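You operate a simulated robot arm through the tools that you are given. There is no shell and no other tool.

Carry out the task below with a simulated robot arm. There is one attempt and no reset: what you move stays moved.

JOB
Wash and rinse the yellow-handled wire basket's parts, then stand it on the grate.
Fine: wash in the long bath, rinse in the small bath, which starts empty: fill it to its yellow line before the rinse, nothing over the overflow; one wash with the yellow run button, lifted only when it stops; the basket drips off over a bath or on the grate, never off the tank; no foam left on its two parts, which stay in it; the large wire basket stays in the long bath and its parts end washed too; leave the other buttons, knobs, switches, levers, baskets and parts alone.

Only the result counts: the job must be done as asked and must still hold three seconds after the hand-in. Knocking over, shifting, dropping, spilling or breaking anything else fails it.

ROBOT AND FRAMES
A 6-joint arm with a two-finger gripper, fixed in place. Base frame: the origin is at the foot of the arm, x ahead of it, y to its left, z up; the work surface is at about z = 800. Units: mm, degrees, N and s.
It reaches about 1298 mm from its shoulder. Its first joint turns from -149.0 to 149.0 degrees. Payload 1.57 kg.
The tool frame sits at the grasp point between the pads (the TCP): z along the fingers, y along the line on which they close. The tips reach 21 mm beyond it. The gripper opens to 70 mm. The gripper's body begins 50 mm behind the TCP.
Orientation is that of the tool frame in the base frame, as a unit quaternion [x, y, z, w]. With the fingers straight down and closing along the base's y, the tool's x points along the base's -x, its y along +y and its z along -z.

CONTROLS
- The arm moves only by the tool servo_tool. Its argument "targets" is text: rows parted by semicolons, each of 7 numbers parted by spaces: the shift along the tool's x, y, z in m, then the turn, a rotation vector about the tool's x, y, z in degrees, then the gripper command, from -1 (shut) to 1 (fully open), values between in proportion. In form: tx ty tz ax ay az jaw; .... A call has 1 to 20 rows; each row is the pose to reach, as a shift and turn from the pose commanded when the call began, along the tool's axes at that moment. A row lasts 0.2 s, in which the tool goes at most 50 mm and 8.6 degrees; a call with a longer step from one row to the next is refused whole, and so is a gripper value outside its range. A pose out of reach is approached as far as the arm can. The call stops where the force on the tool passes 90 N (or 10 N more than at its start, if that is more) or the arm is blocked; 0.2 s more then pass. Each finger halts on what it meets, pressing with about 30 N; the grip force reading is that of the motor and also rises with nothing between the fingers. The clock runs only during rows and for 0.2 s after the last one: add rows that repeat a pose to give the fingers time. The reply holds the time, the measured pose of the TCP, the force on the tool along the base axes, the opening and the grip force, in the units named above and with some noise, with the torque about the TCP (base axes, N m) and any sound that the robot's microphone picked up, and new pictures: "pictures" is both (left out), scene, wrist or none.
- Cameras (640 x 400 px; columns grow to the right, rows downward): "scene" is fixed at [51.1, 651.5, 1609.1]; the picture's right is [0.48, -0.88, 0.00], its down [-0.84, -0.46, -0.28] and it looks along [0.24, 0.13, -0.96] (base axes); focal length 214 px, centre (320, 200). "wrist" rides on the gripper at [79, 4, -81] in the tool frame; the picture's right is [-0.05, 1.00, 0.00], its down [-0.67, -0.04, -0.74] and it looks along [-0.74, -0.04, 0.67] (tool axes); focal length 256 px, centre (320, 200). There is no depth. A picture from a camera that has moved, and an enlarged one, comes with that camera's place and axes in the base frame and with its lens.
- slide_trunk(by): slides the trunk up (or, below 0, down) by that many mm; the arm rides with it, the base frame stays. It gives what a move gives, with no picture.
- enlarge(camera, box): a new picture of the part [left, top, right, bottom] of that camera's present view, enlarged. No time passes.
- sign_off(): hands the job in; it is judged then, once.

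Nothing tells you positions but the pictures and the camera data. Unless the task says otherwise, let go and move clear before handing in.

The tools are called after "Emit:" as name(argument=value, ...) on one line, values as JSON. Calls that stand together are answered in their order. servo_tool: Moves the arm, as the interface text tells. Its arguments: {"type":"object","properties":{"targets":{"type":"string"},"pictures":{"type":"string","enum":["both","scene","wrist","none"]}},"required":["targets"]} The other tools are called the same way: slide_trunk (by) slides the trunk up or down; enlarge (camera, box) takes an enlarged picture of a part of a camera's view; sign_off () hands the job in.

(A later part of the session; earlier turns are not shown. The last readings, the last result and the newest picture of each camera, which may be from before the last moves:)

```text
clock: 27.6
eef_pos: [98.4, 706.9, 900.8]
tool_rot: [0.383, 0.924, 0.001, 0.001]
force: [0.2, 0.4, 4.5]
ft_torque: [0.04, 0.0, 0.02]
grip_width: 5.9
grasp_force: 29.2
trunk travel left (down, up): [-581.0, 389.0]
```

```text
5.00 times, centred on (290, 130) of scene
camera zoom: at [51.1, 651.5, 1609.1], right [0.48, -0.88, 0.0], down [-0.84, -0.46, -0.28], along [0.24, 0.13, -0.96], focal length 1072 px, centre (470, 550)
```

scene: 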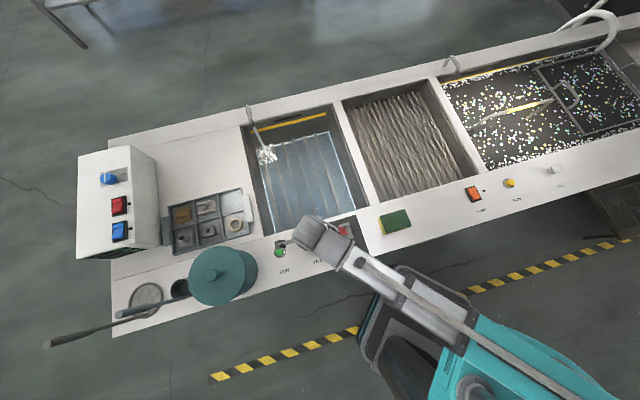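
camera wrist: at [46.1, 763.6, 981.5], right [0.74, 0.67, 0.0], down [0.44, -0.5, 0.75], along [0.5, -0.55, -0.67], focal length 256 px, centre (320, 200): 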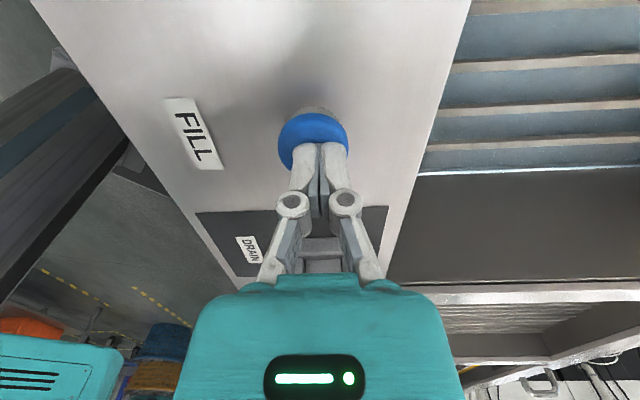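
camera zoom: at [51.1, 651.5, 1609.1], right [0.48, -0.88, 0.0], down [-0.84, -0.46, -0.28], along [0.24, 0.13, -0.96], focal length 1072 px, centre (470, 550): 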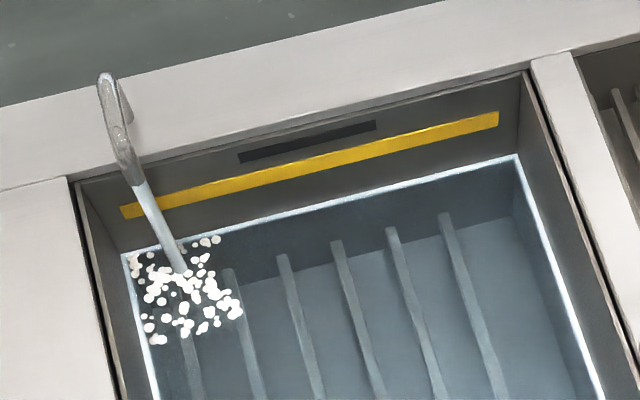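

Emit:
servo_tool(targets="0 0 0 0 0 0 -1; 0 0 0 0 0 0 -1; 0 0 0 0 0 0 -1; 0 0 0 0 0 0 -1; 0 0 0 0 0 0 -1; 0 0 0 0 0 0 -1", pictures="none")

Emit:
enlarge(camera="scene", box=[230, 90, 350, 170])

```text
clock: 28.9
eef_pos: [97.8, 704.8, 900.0]
tool_rot: [0.383, 0.924, 0.0, 0.001]
force: [-0.4, -0.4, 4.3]
ft_torque: [-0.02, 0.0, 0.0]
grip_width: 6.1
grasp_force: 28.5
trunk travel left (down, up): [-581.0, 389.0]
```

```text
5.00 times, centred on (290, 130) of scene
camera zoom: at [51.1, 651.5, 1609.1], right [0.48, -0.88, 0.0], down [-0.84, -0.46, -0.28], along [0.24, 0.13, -0.96], focal length 1072 px, centre (470, 550)
```

zoom: 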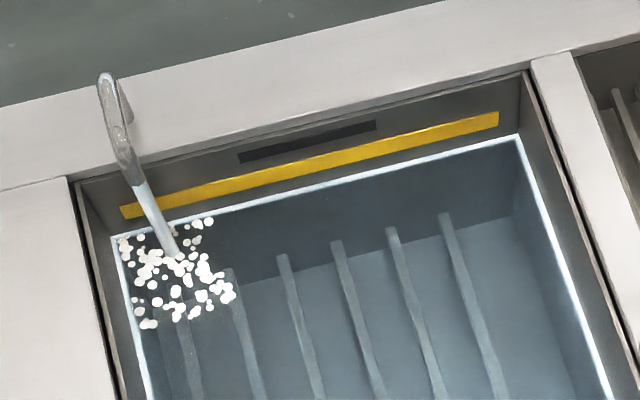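

The level is close, with about 1.2 s more to the middle of the yellow band. I hold 0.6 s more and check.

Emit:
servo_tool(targets="0 0 0 0 0 0 -1; 0 0 0 0 0 0 -1", pictures="none")

Emit:
enlarge(camera="scene", box=[230, 90, 350, 170])

```text
clock: 29.6
eef_pos: [98.5, 706.4, 900.3]
tool_rot: [0.383, 0.924, 0.0, 0.0]
force: [0.1, 0.7, 4.1]
ft_torque: [0.0, -0.01, 0.0]
grip_width: 6.3
grasp_force: 27.8
trunk travel left (down, up): [-581.0, 389.0]
```

```text
5.00 times, centred on (290, 130) of scene
camera zoom: at [51.1, 651.5, 1609.1], right [0.48, -0.88, 0.0], down [-0.84, -0.46, -0.28], along [0.24, 0.13, -0.96], focal length 1072 px, centre (470, 550)
```

zoom: 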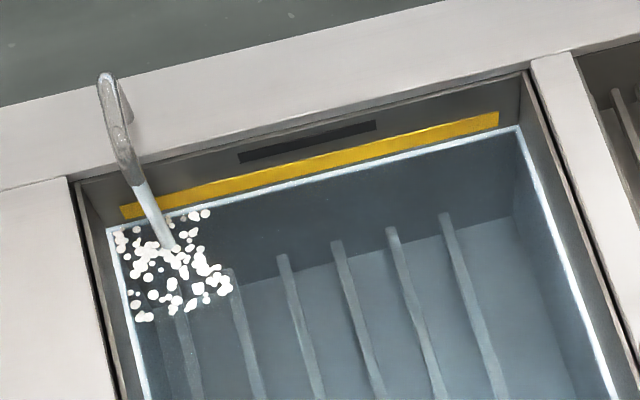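

Emit:
servo_tool(targets="0 0 0 0 0 0 -1", pictures="none")

Emit:
enlarge(camera="scene", box=[230, 90, 350, 170])

```text
clock: 29.9
eef_pos: [98.3, 705.8, 899.4]
tool_rot: [0.383, 0.924, 0.0, 0.001]
force: [0.4, 0.3, 3.8]
ft_torque: [-0.02, 0.02, -0.03]
grip_width: 6.2
grasp_force: 29.1
trunk travel left (down, up): [-581.0, 389.0]
```

```text
5.00 times, centred on (290, 130) of scene
camera zoom: at [51.1, 651.5, 1609.1], right [0.48, -0.88, 0.0], down [-0.84, -0.46, -0.28], along [0.24, 0.13, -0.96], focal length 1072 px, centre (470, 550)
```

zoom: 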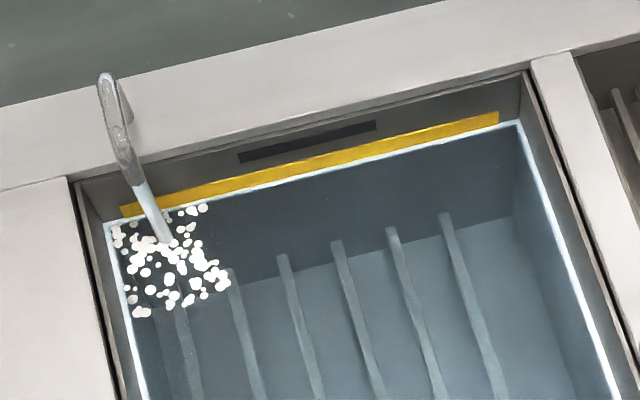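

The level now touches the lower edge of the band. One more short hold, then I release.

Emit:
servo_tool(targets="0 0 0 0 0 0 -1", pictures="none")

Emit:
slide_trunk(by=12)

Emit:
enlarge(camera="scene", box=[230, 90, 350, 170])

Emit:
enlarge(camera="scene", box=[430, 40, 640, 200])

```text
clock: 30.4
eef_pos: [97.5, 705.4, 901.5]
tool_rot: [0.383, 0.924, 0.001, 0.001]
force: [0.8, 0.5, 4.8]
ft_torque: [-0.03, 0.01, 0.02]
grip_width: 5.9
grasp_force: 28.4
trunk travel left (down, up): [-581.0, 389.0]
```

```text
clock: 30.9
eef_pos: [99.4, 704.9, 912.8]
tool_rot: [0.383, 0.924, 0.001, 0.001]
force: [1.2, 0.7, -0.5]
ft_torque: [-0.01, -0.04, 0.01]
grip_width: 0.1
grasp_force: 28.5
trunk travel left (down, up): [-593.0, 377.0]
```

```text
5.00 times, centred on (290, 130) of scene
camera zoom: at [51.1, 651.5, 1609.1], right [0.48, -0.88, 0.0], down [-0.84, -0.46, -0.28], along [0.24, 0.13, -0.96], focal length 1072 px, centre (470, 550)
```

zoom: 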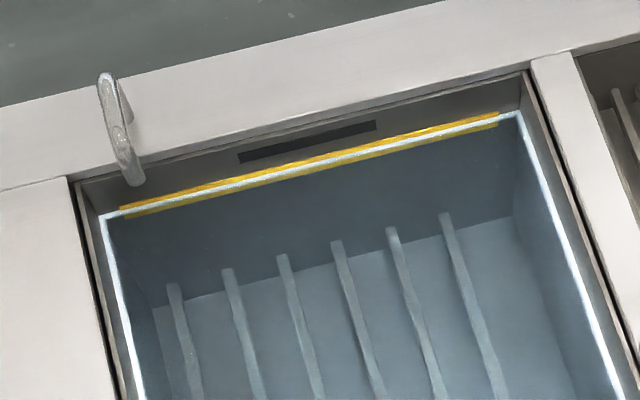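

```text
2.50 times, centred on (535, 120) of scene
camera zoom: at [51.1, 651.5, 1609.1], right [0.48, -0.88, 0.0], down [-0.84, -0.46, -0.28], along [0.24, 0.13, -0.96], focal length 536 px, centre (-218, 400)
```

zoom: 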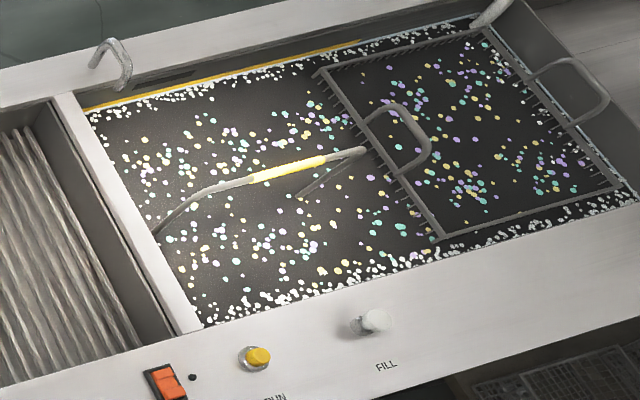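

The small bath is filled exactly to the middle of the yellow line and the flow has stopped. The wash is at rest with its ring off. Next I rise and travel along the arc to hover near the yellow handle.

Emit:
slide_trunk(by=130)

Emit:
servo_tool(targets="-0.038 0.025 0 0 0 0 -1; -0.077 0.051 0 0 0 0 -1; -0.115 0.076 0 0 0 0 -1; -0.153 0.102 0 0 0 0 -1; -0.192 0.127 0 0 0 0 -1; -0.230 0.153 0 0 0 0 -1; -0.275 0.158 0 0 0 0 -1; -0.320 0.163 0 0 0 0 -1; -0.365 0.168 0 0 0 0 0; -0.410 0.173 0 0 0 0 1; -0.455 0.178 0 0 0 0 1; -0.500 0.184 0 0 0 0 1; -0.545 0.190 0 0 0 0 1; -0.590 0.196 0 0 0 0 1; -0.635 0.204 0 0 0 0 1; -0.680 0.214 0 0 0 0 1; -0.725 0.225 0 0 0 0 1; -0.770 0.235 0 0 0 0 1", pictures="both")

```text
clock: 32.5
eef_pos: [97.2, 707.0, 1042.4]
tool_rot: [0.382, 0.924, 0.001, 0.002]
force: [-0.3, -0.5, 0.1]
ft_torque: [0.01, 0.0, 0.03]
grip_width: 0.0
grasp_force: 28.7
trunk travel left (down, up): [-723.0, 247.0]
```

```text
clock: 36.3
eef_pos: [807.7, 323.2, 1041.8]
tool_rot: [0.382, 0.924, -0.001, 0.001]
force: [0.9, 0.2, 0.5]
ft_torque: [-0.04, 0.0, -0.03]
grip_width: 69.9
grasp_force: 0.1
out of reach, approached as far as the arm can: row 6, 14
trunk travel left (down, up): [-723.0, 247.0]
camera wrist: at [755.5, 381.8, 1123.0], right [0.74, 0.67, 0.0], down [0.45, -0.5, 0.75], along [0.5, -0.55, -0.67], focal length 256 px, centre (320, 200)
```

scene: 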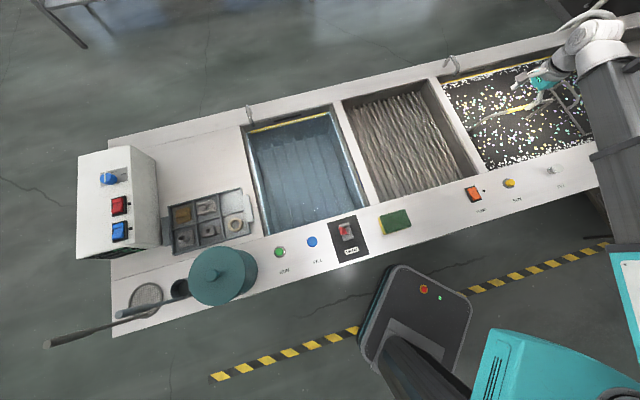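
wrist: 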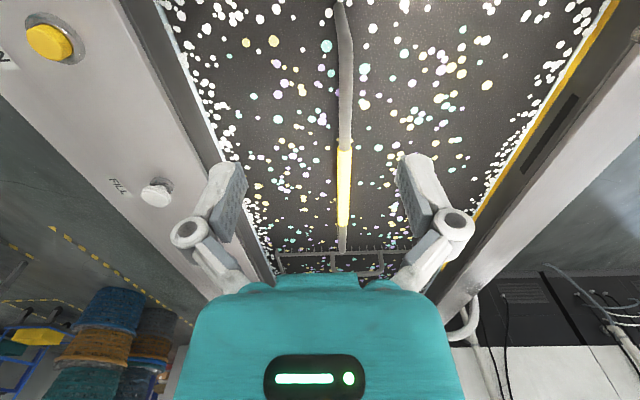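

The yellow grip runs from s≈418 to 548 at t≈821, z≈915. I move over it at s≈472, close to the basket's middle, and look again before descending.

Emit:
servo_tool(targets="-0.045 0.008 0 0 0 0 1; -0.090 0.016 0 0 0 0 1; -0.1295 0.021 0 0 0 0 1; -0.1295 0.021 0 0 0 0 1", pictures="both")

Emit:
slide_trunk(by=-55)

Emit:
enlarge(camera="wrist", box=[0, 0, 640, 400])

```text
clock: 37.3
eef_pos: [913.1, 247.7, 1042.7]
tool_rot: [0.383, 0.924, 0.001, 0.001]
force: [-0.4, 0.3, -0.1]
ft_torque: [0.01, 0.01, 0.0]
grip_width: 70.4
grasp_force: 0.1
trunk travel left (down, up): [-723.0, 247.0]
camera wrist: at [861.1, 305.1, 1123.2], right [0.74, 0.67, 0.0], down [0.44, -0.5, 0.75], along [0.5, -0.55, -0.67], focal length 256 px, centre (320, 200)
```

scene: 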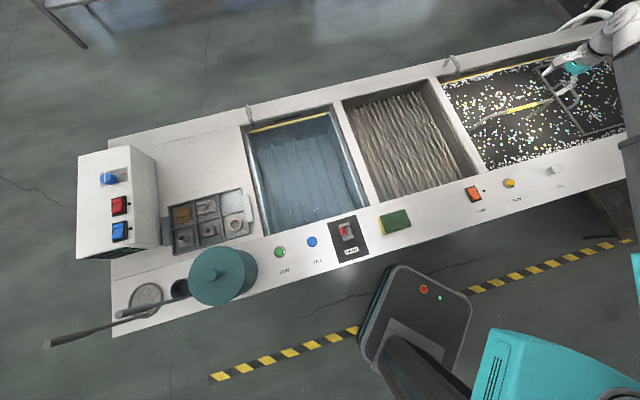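
wrist: 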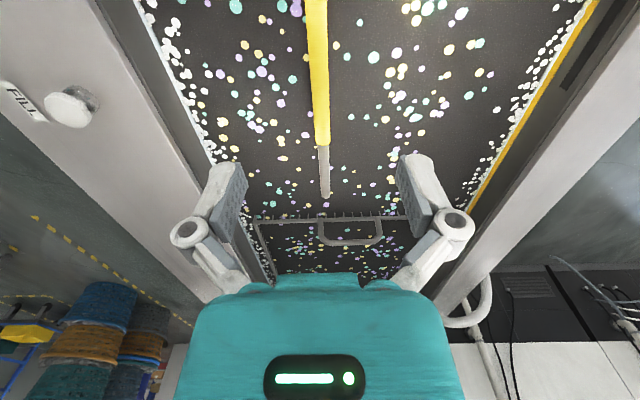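

```text
clock: 38.3
eef_pos: [912.4, 247.9, 987.3]
tool_rot: [0.383, 0.924, 0.0, 0.001]
force: [-0.3, -0.9, 0.0]
ft_torque: [-0.01, 0.01, 0.03]
grip_width: 70.3
grasp_force: 0.1
trunk travel left (down, up): [-668.0, 302.0]
```

```text
1.00 times, centred on (320, 200) of wrist (not enlarged: the box is as wide or as high as the picture)
camera zoom: at [860.8, 305.5, 1068.3], right [0.74, 0.67, 0.0], down [0.44, -0.5, 0.75], along [0.5, -0.55, -0.67], focal length 256 px, centre (320, 200)
```

zoom: 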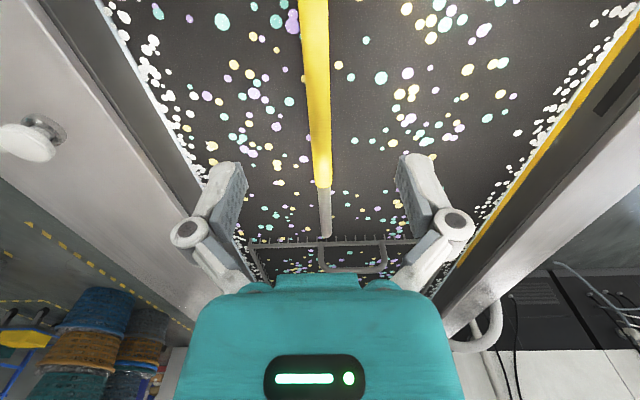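

The rod is centred between the open fingers at z≈920. I lower the trunk 66 mm to bring the pads onto the handle, then check before closing.

Emit:
slide_trunk(by=-67)

Emit:
enlarge(camera="wrist", box=[160, 60, 480, 260])

```text
clock: 39.4
eef_pos: [912.0, 248.0, 919.9]
tool_rot: [0.382, 0.924, 0.001, 0.0]
force: [0.3, 0.3, 0.2]
ft_torque: [0.02, -0.01, 0.05]
grip_width: 70.0
grasp_force: 0.0
trunk travel left (down, up): [-601.0, 369.0]
```

```text
2.00 times, centred on (320, 160) of wrist
camera zoom: at [860.9, 305.4, 1001.3], right [0.74, 0.67, 0.0], down [0.44, -0.5, 0.75], along [0.5, -0.55, -0.67], focal length 512 px, centre (320, 280)
```

zoom: 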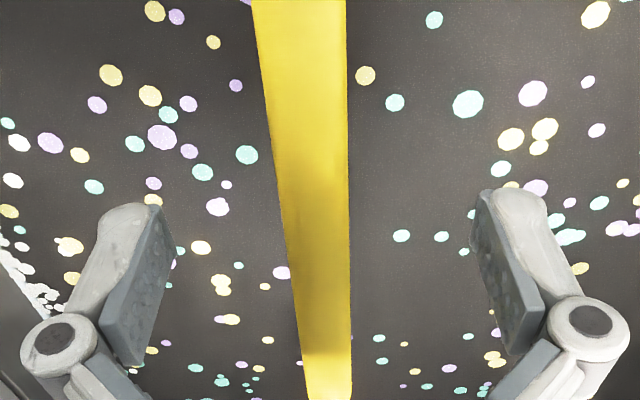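

The rod sits centred between the pads. I close the gripper on it.

Emit:
servo_tool(targets="0 0 0 0 0 0 -1; 0 0 0 0 0 0 -1; 0 0 0 0 0 0 -1; 0 0 0 0 0 0 -1; 0 0 0 0 0 0 -1; 0 0 0 0 0 0 -1", pictures="wrist")

```text
clock: 40.8
eef_pos: [912.1, 247.3, 919.9]
tool_rot: [0.382, 0.924, 0.001, 0.001]
force: [2.1, -0.5, 5.3]
ft_torque: [0.0, -0.04, 0.01]
grip_width: 12.6
grasp_force: 30.0
trunk travel left (down, up): [-601.0, 369.0]
camera wrist: at [860.7, 305.2, 1001.7], right [0.74, 0.67, 0.0], down [0.44, -0.5, 0.75], along [0.5, -0.55, -0.67], focal length 256 px, centre (320, 200)
```

wrist: 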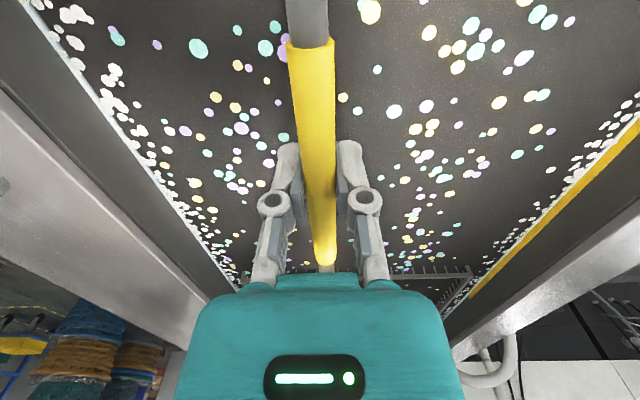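

The handle is gripped at 12.6 mm wide. I lift gently a little first to read the weight and check for tilt.

Emit:
slide_trunk(by=15)

Emit:
slide_trunk(by=40)

Emit:
enlarge(camera="wrist", box=[0, 0, 640, 400])

Emit:
enlarge(camera="scene", box=[430, 40, 640, 200])

```text
clock: 41.4
eef_pos: [914.6, 248.1, 932.8]
tool_rot: [0.383, 0.924, 0.001, 0.001]
force: [0.8, -1.2, -8.8]
ft_torque: [0.12, 0.04, -0.01]
grip_width: 12.6
grasp_force: 29.8
trunk travel left (down, up): [-616.0, 354.0]
```

```text
clock: 42.2
eef_pos: [913.9, 249.0, 974.3]
tool_rot: [0.383, 0.924, 0.0, 0.0]
force: [1.0, -0.7, -8.2]
ft_torque: [0.12, 0.01, 0.01]
grip_width: 12.5
grasp_force: 29.7
trunk travel left (down, up): [-656.0, 314.0]
```

```text
1.00 times, centred on (320, 200) of wrist (not enlarged: the box is as wide or as high as the picture)
camera zoom: at [861.8, 305.7, 1055.3], right [0.74, 0.67, 0.0], down [0.45, -0.5, 0.75], along [0.5, -0.55, -0.67], focal length 256 px, centre (320, 200)
```

zoom: 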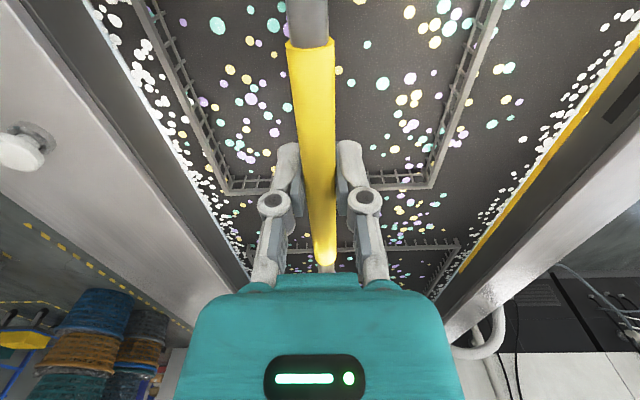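

```text
2.50 times, centred on (535, 120) of scene
camera zoom: at [51.1, 651.5, 1609.1], right [0.48, -0.88, 0.0], down [-0.84, -0.46, -0.28], along [0.24, 0.13, -0.96], focal length 536 px, centre (-218, 400)
```

zoom: 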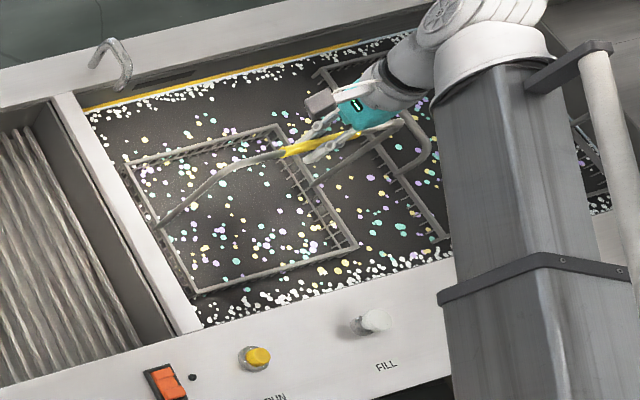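

The basket hangs level and weighs about 0.87 kg. I continue lifting clear of the foam, then pause over the bath to drip.

Emit:
slide_trunk(by=110)

Emit:
enlarge(camera="wrist", box=[0, 0, 640, 400])

Emit:
enlarge(camera="scene", box=[430, 40, 640, 200])

```text
clock: 43.6
eef_pos: [914.4, 247.1, 1082.5]
tool_rot: [0.383, 0.924, 0.0, -0.001]
force: [1.1, 0.5, -8.1]
ft_torque: [0.1, 0.06, 0.02]
grip_width: 12.6
grasp_force: 30.1
trunk travel left (down, up): [-766.0, 204.0]
```

```text
1.00 times, centred on (320, 200) of wrist (not enlarged: the box is as wide or as high as the picture)
camera zoom: at [861.9, 305.8, 1165.3], right [0.74, 0.67, 0.0], down [0.45, -0.5, 0.75], along [0.5, -0.55, -0.67], focal length 256 px, centre (320, 200)
```

zoom: 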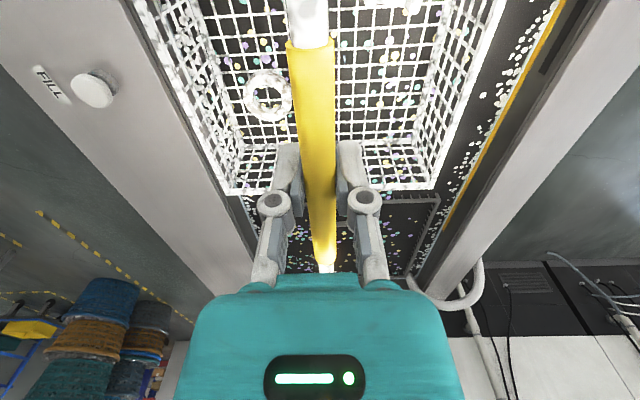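

```text
2.50 times, centred on (535, 120) of scene
camera zoom: at [51.1, 651.5, 1609.1], right [0.48, -0.88, 0.0], down [-0.84, -0.46, -0.28], along [0.24, 0.13, -0.96], focal length 536 px, centre (-218, 400)
```

zoom: 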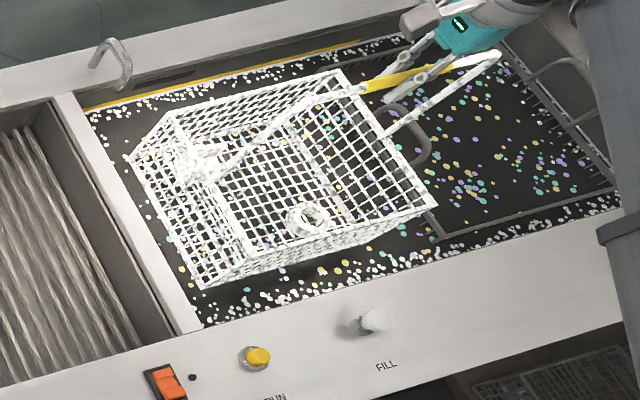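

Basket and parts are covered in white foam, as expected before the rinse. I lift another 90 mm for rim clearance, and let it drip over the long bath for a while.

Emit:
slide_trunk(by=95)

Emit:
servo_tool(targets="0 0 0 0 0 0 -1; 0 0 0 0 0 0 -1; 0 0 0 0 0 0 -1; 0 0 0 0 0 0 -1; 0 0 0 0 0 0 -1; 0 0 0 0 0 0 -1; 0 0 0 0 0 0 -1; 0 0 0 0 0 0 -1; 0 0 0 0 0 0 -1; 0 0 0 0 0 0 -1; 0 0 0 0 0 0 -1; 0 0 0 0 0 0 -1; 0 0 0 0 0 0 -1; 0 0 0 0 0 0 -1; 0 0 0 0 0 0 -1", pictures="both")

Emit:
enlarge(camera="scene", box=[430, 40, 640, 200])

```text
clock: 44.9
eef_pos: [914.5, 247.2, 1179.4]
tool_rot: [0.383, 0.924, 0.0, 0.0]
force: [0.0, 1.0, -7.8]
ft_torque: [0.09, 0.03, 0.02]
grip_width: 12.6
grasp_force: 29.4
trunk travel left (down, up): [-861.0, 109.0]
```

```text
clock: 48.1
eef_pos: [913.1, 247.5, 1179.1]
tool_rot: [0.383, 0.924, -0.001, -0.001]
force: [0.5, -0.3, -8.2]
ft_torque: [0.08, 0.04, -0.04]
grip_width: 12.3
grasp_force: 29.7
trunk travel left (down, up): [-861.0, 109.0]
camera wrist: at [861.9, 305.7, 1260.5], right [0.74, 0.67, 0.0], down [0.45, -0.5, 0.75], along [0.5, -0.55, -0.67], focal length 256 px, centre (320, 200)
```

scene: 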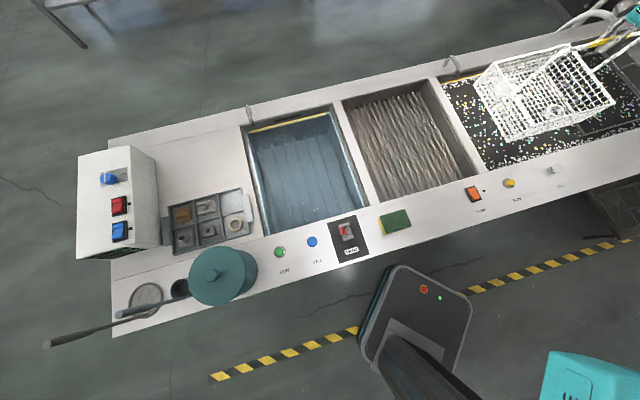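
wrist: 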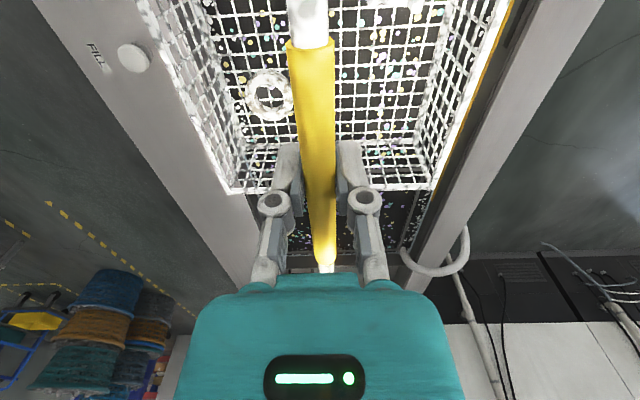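

```text
2.50 times, centred on (535, 120) of scene
camera zoom: at [51.1, 651.5, 1609.1], right [0.48, -0.88, 0.0], down [-0.84, -0.46, -0.28], along [0.24, 0.13, -0.96], focal length 536 px, centre (-218, 400)
```

zoom: 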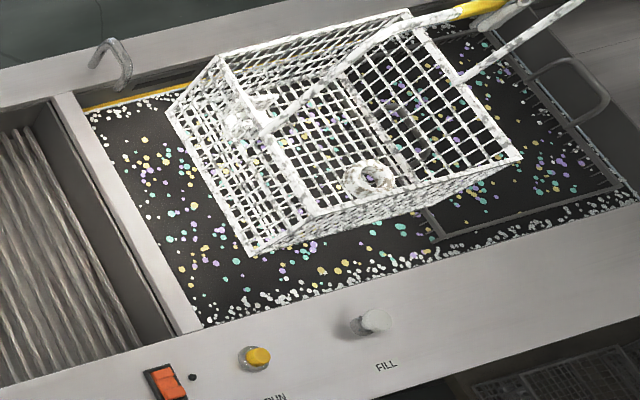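

The drip-off is done. The basket bottom is about 250 mm below the tool, so it clears the rim by roughly 75 mm. I carry it level over the grate toward the small bath.

Emit:
servo_tool(targets="0.015 0 0 0 0 0 -1; 0.04 0.001 0 0 0 0 -1; 0.07 0.002 0 0 0 0 -1; 0.10 0.003 0 0 0 0 -1; 0.13 0.004 0 0 0 0 -1; 0.16 0.005 0 0 0 0 -1; 0.19 0.006 0 0 0 0 -1; 0.22 0.007 0 0 0 0 -1; 0.25 0.008 0 0 0 0 -1; 0.28 0.009 0 0 0 0 -1; 0.31 0.010 0 0 0 0 -1; 0.34 0.011 0 0 0 0 -1; 0.37 0.012 0 0 0 0 -1; 0.395 0.013 0 0 0 0 -1; 0.415 0.014 0 0 0 0 -1; 0.425 0.015 0 0 0 0 -1", pictures="both")

```text
clock: 51.5
eef_pos: [624.0, 559.0, 1180.0]
tool_rot: [0.382, 0.924, -0.001, 0.0]
force: [0.4, 0.2, -9.0]
ft_torque: [0.04, 0.08, 0.01]
grip_width: 12.9
grasp_force: 30.0
trunk travel left (down, up): [-861.0, 109.0]
camera wrist: at [572.9, 617.4, 1260.7], right [0.74, 0.67, 0.0], down [0.44, -0.5, 0.75], along [0.5, -0.55, -0.67], focal length 256 px, centre (320, 200)
```

scene: 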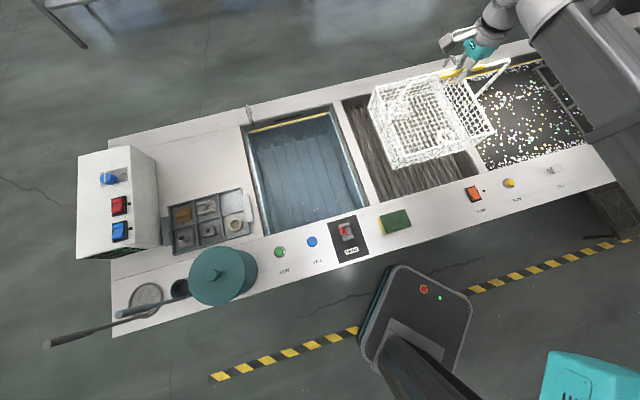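
wrist: 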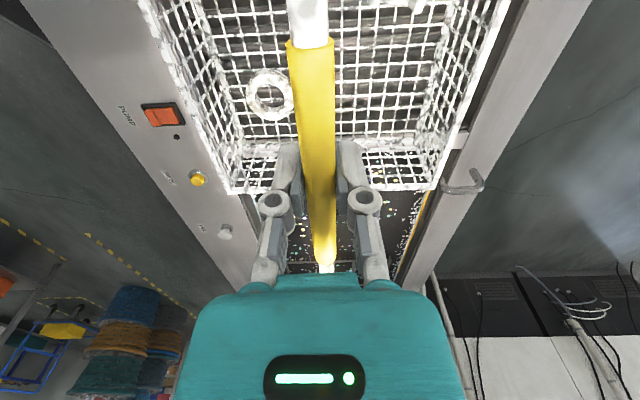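

The basket is above the grate and steady. I continue to the centre of the small bath.

Emit:
servo_tool(targets="0.015 0 0 0 0 0 -1; 0.04 0.001 0 0 0 0 -1; 0.07 0.002 0 0 0 0 -1; 0.10 0.003 0 0 0 0 -1; 0.13 0.004 0 0 0 0 -1; 0.16 0.005 0 0 0 0 -1; 0.19 0.006 0 0 0 0 -1; 0.22 0.007 0 0 0 0 -1; 0.25 0.008 0 0 0 0 -1; 0.28 0.009 0 0 0 0 -1; 0.31 0.010 0 0 0 0 -1; 0.34 0.011 0 0 0 0 -1; 0.37 0.012 0 0 0 0 -1; 0.40 0.013 0 0 0 0 -1; 0.425 0.014 0 0 0 0 -1; 0.441 0.014 0 0 0 0 -1; 0.441 0.014 0 0 0 0 -1", pictures="both")

Emit:
enlarge(camera="scene", box=[220, 60, 420, 240])

```text
clock: 55.1
eef_pos: [322.4, 881.8, 1179.5]
tool_rot: [0.383, 0.924, -0.001, 0.001]
force: [0.7, -0.2, -7.8]
ft_torque: [0.09, 0.03, 0.0]
grip_width: 12.7
grasp_force: 30.3
out of reach, approached as far as the arm can: row 11, 12
trunk travel left (down, up): [-861.0, 109.0]
camera wrist: at [270.9, 939.8, 1260.6], right [0.74, 0.67, 0.0], down [0.44, -0.5, 0.75], along [0.5, -0.55, -0.67], focal length 256 px, centre (320, 200)
```

scene: 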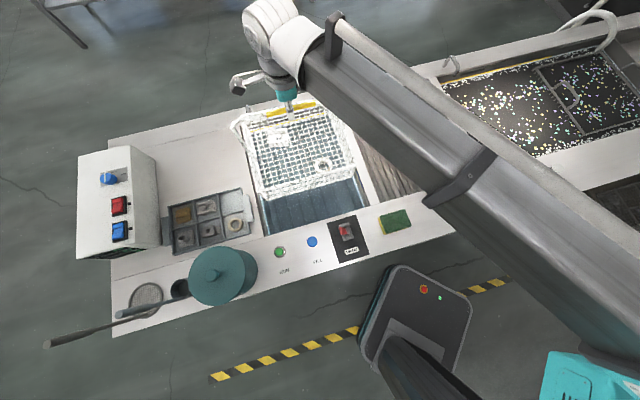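
wrist: 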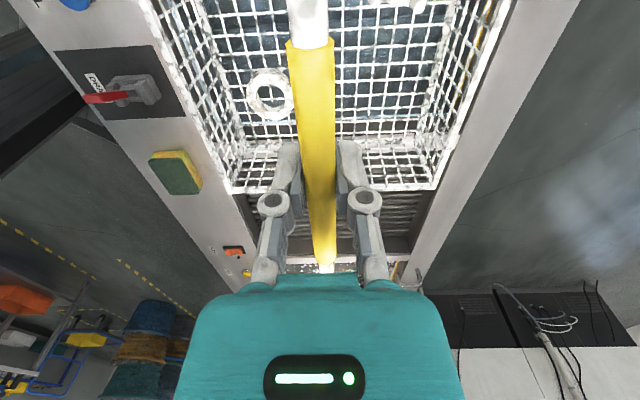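

```text
2.22 times, centred on (320, 150) of scene
camera zoom: at [51.1, 651.5, 1609.1], right [0.48, -0.88, 0.0], down [-0.84, -0.46, -0.28], along [0.24, 0.13, -0.96], focal length 477 px, centre (320, 311)
```

zoom: 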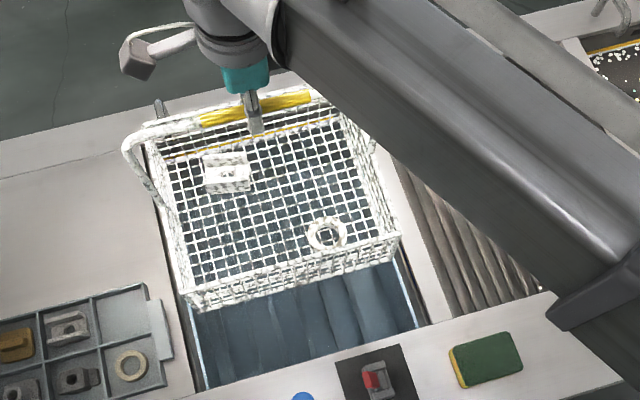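

The basket is over the small bath. I shift it 8 mm to centre it between the side walls, then lower it into the water in stages.

Emit:
servo_tool(targets="-0.004 0 0 0 0 0 -1; -0.008 0 0 0 0 0 -1; -0.008 0 0 0 0 0 -1", pictures="none")

Emit:
slide_trunk(by=-80)

Emit:
enlarge(camera="wrist", box=[0, 0, 640, 400])

Emit:
enlarge(camera="scene", box=[220, 60, 420, 240])

```text
clock: 55.9
eef_pos: [327.3, 876.3, 1180.2]
tool_rot: [0.382, 0.924, 0.0, 0.0]
force: [0.2, 0.0, -9.4]
ft_torque: [0.07, 0.07, -0.03]
grip_width: 12.6
grasp_force: 29.5
trunk travel left (down, up): [-861.0, 109.0]
```

```text
clock: 57.1
eef_pos: [327.4, 876.3, 1100.6]
tool_rot: [0.383, 0.924, -0.001, 0.001]
force: [-0.1, -0.3, -8.4]
ft_torque: [0.06, 0.03, 0.04]
grip_width: 12.6
grasp_force: 29.6
trunk travel left (down, up): [-781.0, 189.0]
```

```text
1.00 times, centred on (320, 200) of wrist (not enlarged: the box is as wide or as high as the picture)
camera zoom: at [275.5, 933.7, 1180.7], right [0.74, 0.67, 0.0], down [0.44, -0.5, 0.75], along [0.5, -0.55, -0.67], focal length 256 px, centre (320, 200)
```

zoom: 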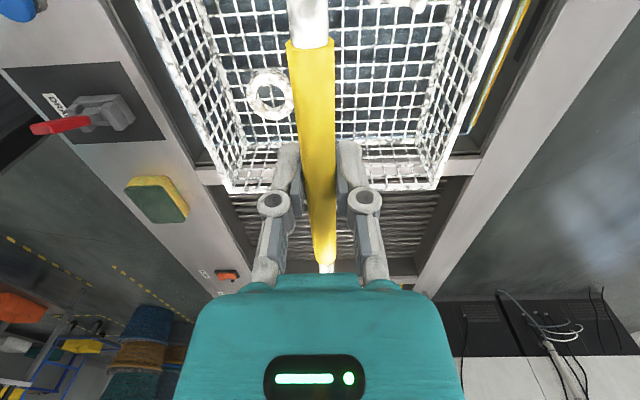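

```text
2.22 times, centred on (320, 150) of scene
camera zoom: at [51.1, 651.5, 1609.1], right [0.48, -0.88, 0.0], down [-0.84, -0.46, -0.28], along [0.24, 0.13, -0.96], focal length 477 px, centre (320, 311)
```

zoom: 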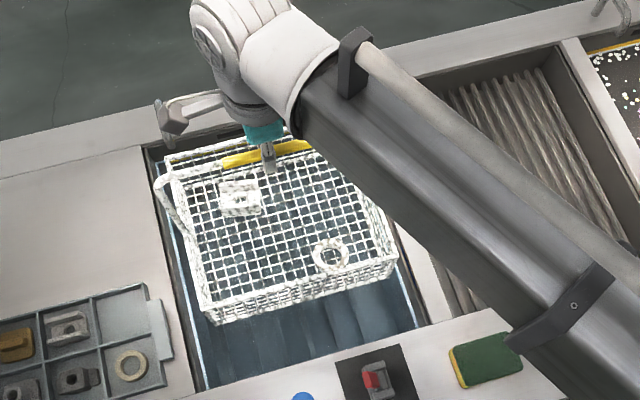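

I want to verify the clearances to the walls closely before going lower.

Emit:
enlarge(camera="scene", box=[330, 130, 430, 220])

Emit:
enlarge(camera="scene", box=[230, 110, 330, 220])

Emit:
enlarge(camera="wrist", box=[130, 120, 290, 240])

```text
4.44 times, centred on (380, 175) of scene
camera zoom: at [51.1, 651.5, 1609.1], right [0.48, -0.88, 0.0], down [-0.84, -0.46, -0.28], along [0.24, 0.13, -0.96], focal length 953 px, centre (53, 311)
```

zoom: 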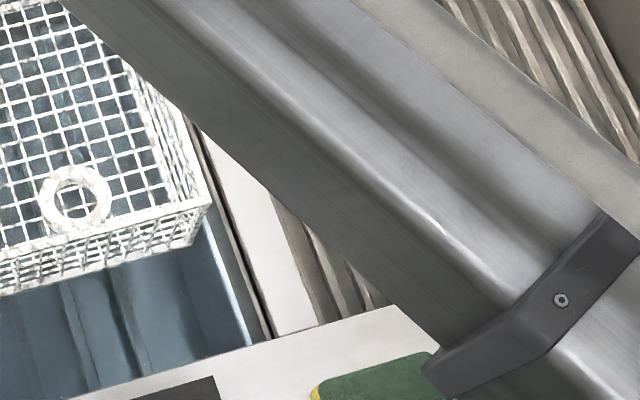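

```text
3.64 times, centred on (280, 165) of scene
camera zoom: at [51.1, 651.5, 1609.1], right [0.48, -0.88, 0.0], down [-0.84, -0.46, -0.28], along [0.24, 0.13, -0.96], focal length 780 px, centre (466, 327)
```

zoom: 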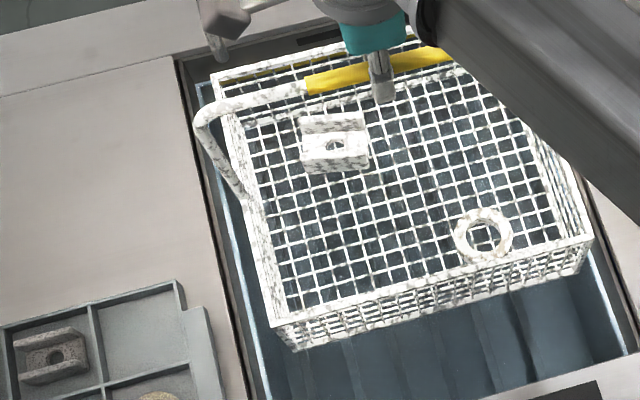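

```text
3.33 times, centred on (210, 180) of wrist
camera zoom: at [275.5, 933.7, 1180.7], right [0.74, 0.67, 0.0], down [0.44, -0.5, 0.75], along [0.5, -0.55, -0.67], focal length 853 px, centre (687, 267)
```

zoom: 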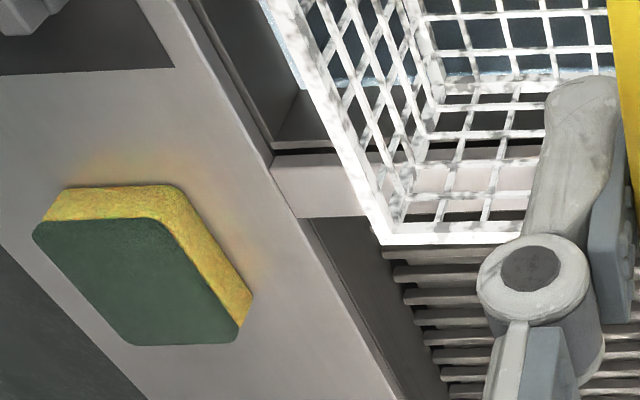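

The basket has about 40 mm of clearance on each side, with its bottom about 215 mm below the tool. I keep lowering it into the rinse water.

Emit:
slide_trunk(by=-95)

Emit:
slide_trunk(by=-40)

Emit:
enlarge(camera="scene", box=[220, 80, 400, 240])

Emit:
enlarge(camera="wrist", box=[0, 0, 640, 400])

```text
clock: 58.4
eef_pos: [327.3, 876.0, 1003.7]
tool_rot: [0.384, 0.923, -0.001, 0.001]
force: [-0.3, -0.7, -8.5]
ft_torque: [0.08, 0.07, -0.01]
grip_width: 12.6
grasp_force: 30.1
trunk travel left (down, up): [-686.0, 284.0]
```

```text
clock: 59.2
eef_pos: [327.3, 876.8, 964.1]
tool_rot: [0.382, 0.924, 0.0, 0.0]
force: [-0.3, 1.4, -7.8]
ft_torque: [0.08, 0.09, 0.03]
grip_width: 12.8
grasp_force: 30.4
trunk travel left (down, up): [-646.0, 324.0]
```

```text
2.50 times, centred on (310, 160) of scene
camera zoom: at [51.1, 651.5, 1609.1], right [0.48, -0.88, 0.0], down [-0.84, -0.46, -0.28], along [0.24, 0.13, -0.96], focal length 536 px, centre (345, 300)
```

zoom: 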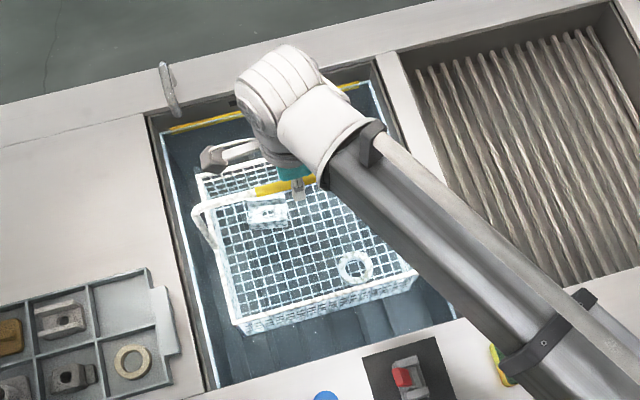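

```text
1.00 times, centred on (320, 200) of wrist (not enlarged: the box is as wide or as high as the picture)
camera zoom: at [275.5, 933.6, 1045.7], right [0.74, 0.67, 0.0], down [0.44, -0.5, 0.75], along [0.5, -0.55, -0.67], focal length 256 px, centre (320, 200)
```

zoom: 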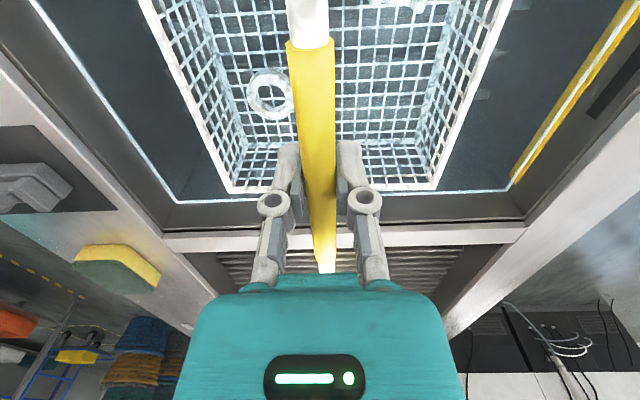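

The basket is entering the water and the level is still in the yellow band. I lower it further to submerge basket and parts fully.

Emit:
slide_trunk(by=-30)

Emit:
slide_trunk(by=-8)

Emit:
servo_tool(targets="0 0 0 0 0 0 -1; 0 0 0 0 0 0 -1; 0 0 0 0 0 0 -1; 0 0 0 0 0 0 -1; 0 0 0 0 0 0 -1; 0 0 0 0 0 0 -1; 0 0 0 0 0 0 -1; 0 0 0 0 0 0 -1; 0 0 0 0 0 0 -1; 0 0 0 0 0 0 -1", pictures="both")

Emit:
enlarge(camera="scene", box=[220, 80, 400, 240])

```text
clock: 60.0
eef_pos: [327.4, 876.1, 934.1]
tool_rot: [0.383, 0.924, -0.001, 0.001]
force: [1.1, -0.9, -8.4]
ft_torque: [0.09, 0.07, 0.0]
grip_width: 12.6
grasp_force: 30.0
trunk travel left (down, up): [-616.0, 354.0]
```

```text
clock: 60.5
eef_pos: [327.3, 876.4, 926.0]
tool_rot: [0.382, 0.924, 0.001, 0.001]
force: [0.9, -0.2, -8.5]
ft_torque: [0.03, 0.09, 0.02]
grip_width: 12.6
grasp_force: 29.7
trunk travel left (down, up): [-608.0, 362.0]
```

```text
clock: 62.7
eef_pos: [326.2, 876.2, 925.8]
tool_rot: [0.383, 0.924, -0.001, 0.001]
force: [0.3, -0.9, -9.4]
ft_torque: [0.06, 0.06, 0.0]
grip_width: 12.6
grasp_force: 30.4
trunk travel left (down, up): [-608.0, 362.0]
camera wrist: at [275.5, 933.8, 1007.5], right [0.74, 0.67, 0.0], down [0.44, -0.5, 0.75], along [0.5, -0.55, -0.67], focal length 256 px, centre (320, 200)
```

scene: 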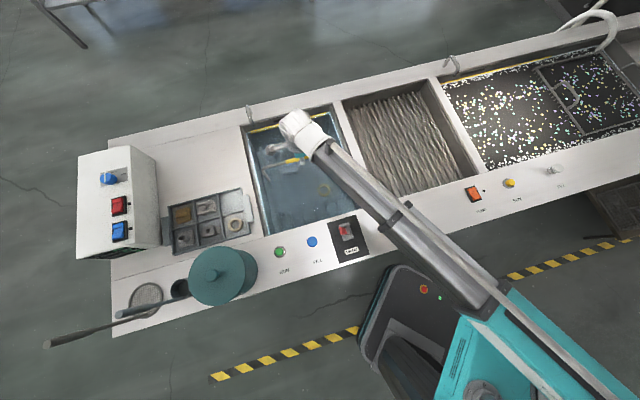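
wrist: 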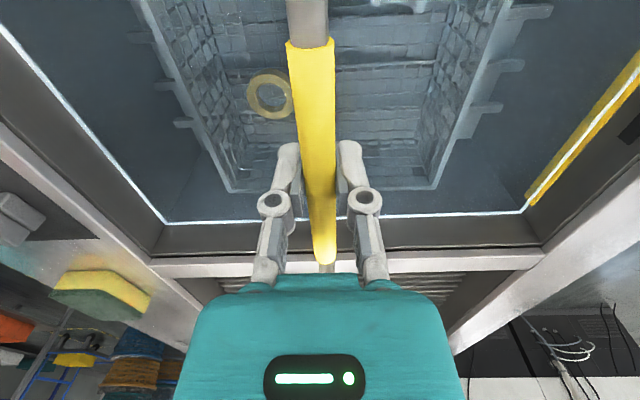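

```text
2.50 times, centred on (310, 160) of scene
camera zoom: at [51.1, 651.5, 1609.1], right [0.48, -0.88, 0.0], down [-0.84, -0.46, -0.28], along [0.24, 0.13, -0.96], focal length 536 px, centre (345, 300)
```

zoom: 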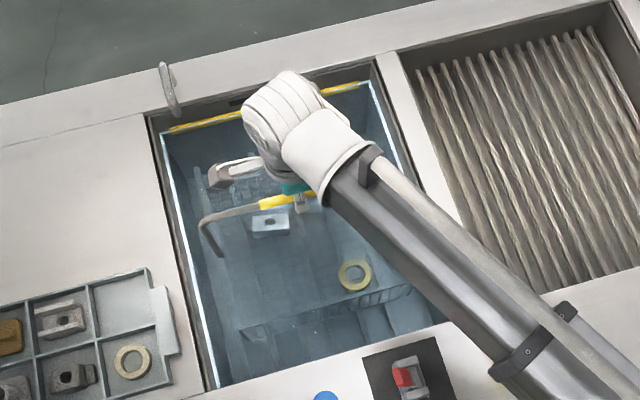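

The foam came off on submersion: the ring shows bare brass and the block bare metal. I move it gently up and down under water a couple of times to make sure, then lift and inspect.

Emit:
slide_trunk(by=30)

Emit:
slide_trunk(by=-30)

Emit:
servo_tool(targets="0 0 0 0 0 0 -1; 0 0 0 0 0 0 -1; 0 0 0 0 0 0 -1; 0 0 0 0 0 0 -1; 0 0 0 0 0 0 -1; 0 0 0 0 0 0 -1; 0 0 0 0 0 0 -1; 0 0 0 0 0 0 -1; 0 0 0 0 0 0 -1; 0 0 0 0 0 0 -1", pictures="none")

Emit:
slide_trunk(by=90)

Emit:
enlarge(camera="wrist", box=[0, 0, 640, 400])

Emit:
enlarge(camera="scene", box=[220, 80, 400, 240])

```text
clock: 63.5
eef_pos: [327.7, 875.4, 955.7]
tool_rot: [0.383, 0.924, 0.0, 0.001]
force: [0.8, -0.6, -7.8]
ft_torque: [0.05, 0.06, 0.03]
grip_width: 12.8
grasp_force: 30.1
trunk travel left (down, up): [-638.0, 332.0]
```

```text
clock: 64.2
eef_pos: [327.4, 875.3, 926.3]
tool_rot: [0.383, 0.924, 0.0, 0.001]
force: [0.2, -0.7, -7.6]
ft_torque: [0.07, 0.05, 0.02]
grip_width: 12.5
grasp_force: 30.3
trunk travel left (down, up): [-608.0, 362.0]
```

```text
clock: 66.4
eef_pos: [326.7, 875.1, 926.7]
tool_rot: [0.383, 0.924, 0.0, 0.001]
force: [-0.5, 0.0, -8.0]
ft_torque: [0.05, 0.04, 0.01]
grip_width: 12.6
grasp_force: 30.0
trunk travel left (down, up): [-608.0, 362.0]
```

```text
clock: 67.7
eef_pos: [327.8, 875.2, 1015.9]
tool_rot: [0.383, 0.924, 0.0, 0.001]
force: [-0.1, -0.2, -8.6]
ft_torque: [0.09, 0.02, -0.06]
grip_width: 12.8
grasp_force: 29.9
trunk travel left (down, up): [-698.0, 272.0]
```

```text
1.00 times, centred on (320, 200) of wrist (not enlarged: the box is as wide or as high as the picture)
camera zoom: at [275.6, 934.0, 1097.4], right [0.74, 0.67, 0.0], down [0.44, -0.5, 0.75], along [0.5, -0.55, -0.67], focal length 256 px, centre (320, 200)
```

zoom: 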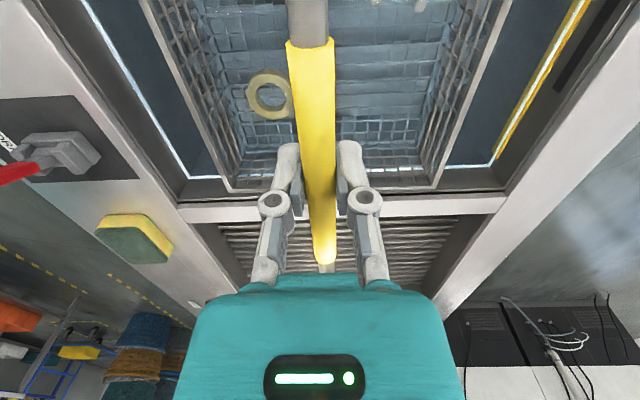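

```text
2.50 times, centred on (310, 160) of scene
camera zoom: at [51.1, 651.5, 1609.1], right [0.48, -0.88, 0.0], down [-0.84, -0.46, -0.28], along [0.24, 0.13, -0.96], focal length 536 px, centre (345, 300)
```

zoom: 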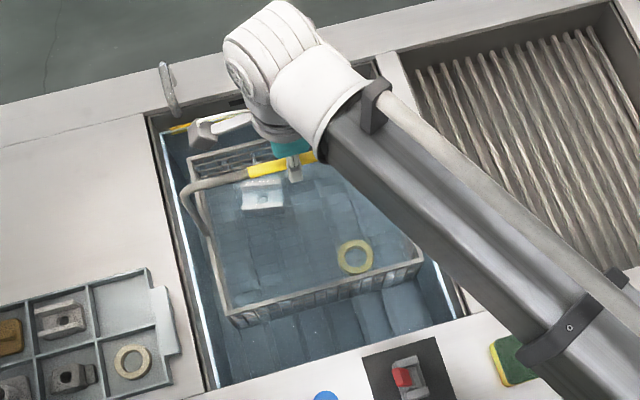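

The ring and basket look clean. I lift to travel height, let it drip over the bath, and inspect the block more closely.

Emit:
slide_trunk(by=145)

Emit:
servo_tool(targets="0 0 0 0 0 0 -1; 0 0 0 0 0 0 -1; 0 0 0 0 0 0 -1; 0 0 0 0 0 0 -1; 0 0 0 0 0 0 -1; 0 0 0 0 0 0 -1; 0 0 0 0 0 0 -1; 0 0 0 0 0 0 -1; 0 0 0 0 0 0 -1; 0 0 0 0 0 0 -1; 0 0 0 0 0 0 -1; 0 0 0 0 0 0 -1; 0 0 0 0 0 0 -1; 0 0 0 0 0 0 -1; 0 0 0 0 0 0 -1", pictures="both")

Emit:
enlarge(camera="scene", box=[230, 80, 380, 200])

Emit:
enlarge(camera="wrist", box=[160, 0, 480, 200])

```text
clock: 69.4
eef_pos: [327.2, 876.4, 1161.4]
tool_rot: [0.383, 0.924, 0.0, 0.002]
force: [-0.3, 0.8, -7.4]
ft_torque: [0.08, 0.02, -0.02]
grip_width: 12.6
grasp_force: 30.1
trunk travel left (down, up): [-843.0, 127.0]
```

```text
clock: 72.6
eef_pos: [328.4, 876.2, 1161.4]
tool_rot: [0.383, 0.924, 0.0, 0.0]
force: [0.8, -1.1, -7.9]
ft_torque: [0.09, 0.07, -0.02]
grip_width: 12.7
grasp_force: 29.6
trunk travel left (down, up): [-843.0, 127.0]
camera wrist: at [275.6, 933.9, 1242.5], right [0.74, 0.67, 0.0], down [0.44, -0.5, 0.75], along [0.5, -0.55, -0.67], focal length 256 px, centre (320, 200)
```

scene: 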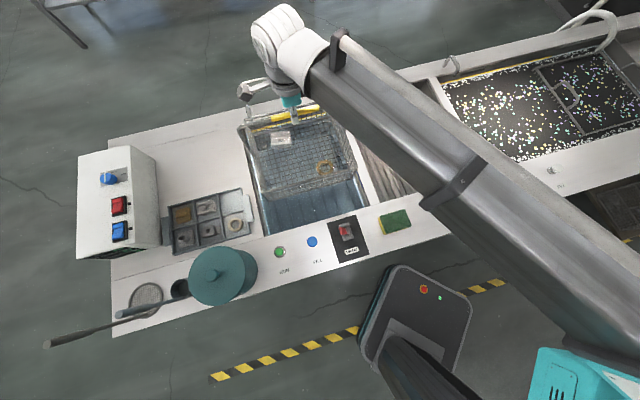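
wrist: 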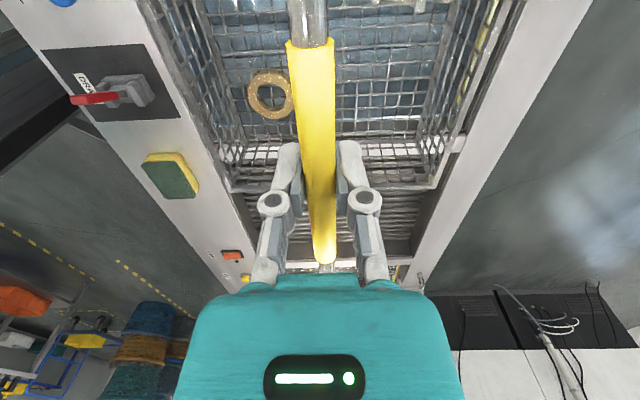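

```text
3.33 times, centred on (305, 140) of scene
camera zoom: at [51.1, 651.5, 1609.1], right [0.48, -0.88, 0.0], down [-0.84, -0.46, -0.28], along [0.24, 0.13, -0.96], focal length 715 px, centre (370, 400)
```

zoom: 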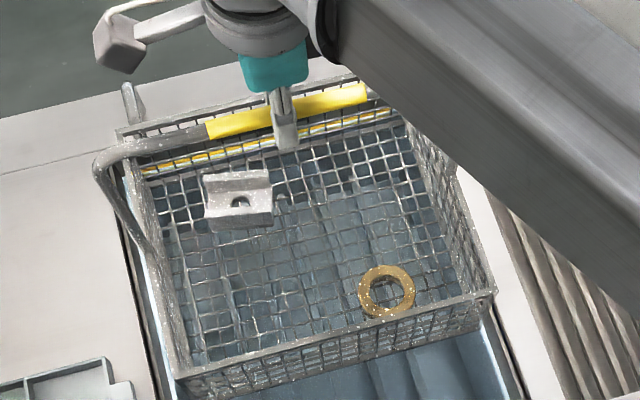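

```text
2.00 times, centred on (320, 100) of wrist
camera zoom: at [275.6, 933.9, 1242.5], right [0.74, 0.67, 0.0], down [0.44, -0.5, 0.75], along [0.5, -0.55, -0.67], focal length 512 px, centre (320, 400)
```

zoom: 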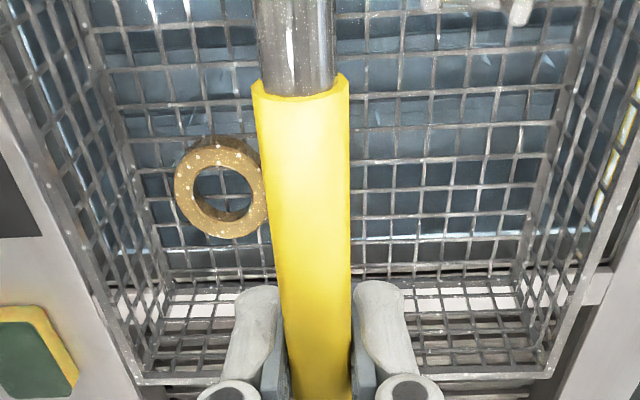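

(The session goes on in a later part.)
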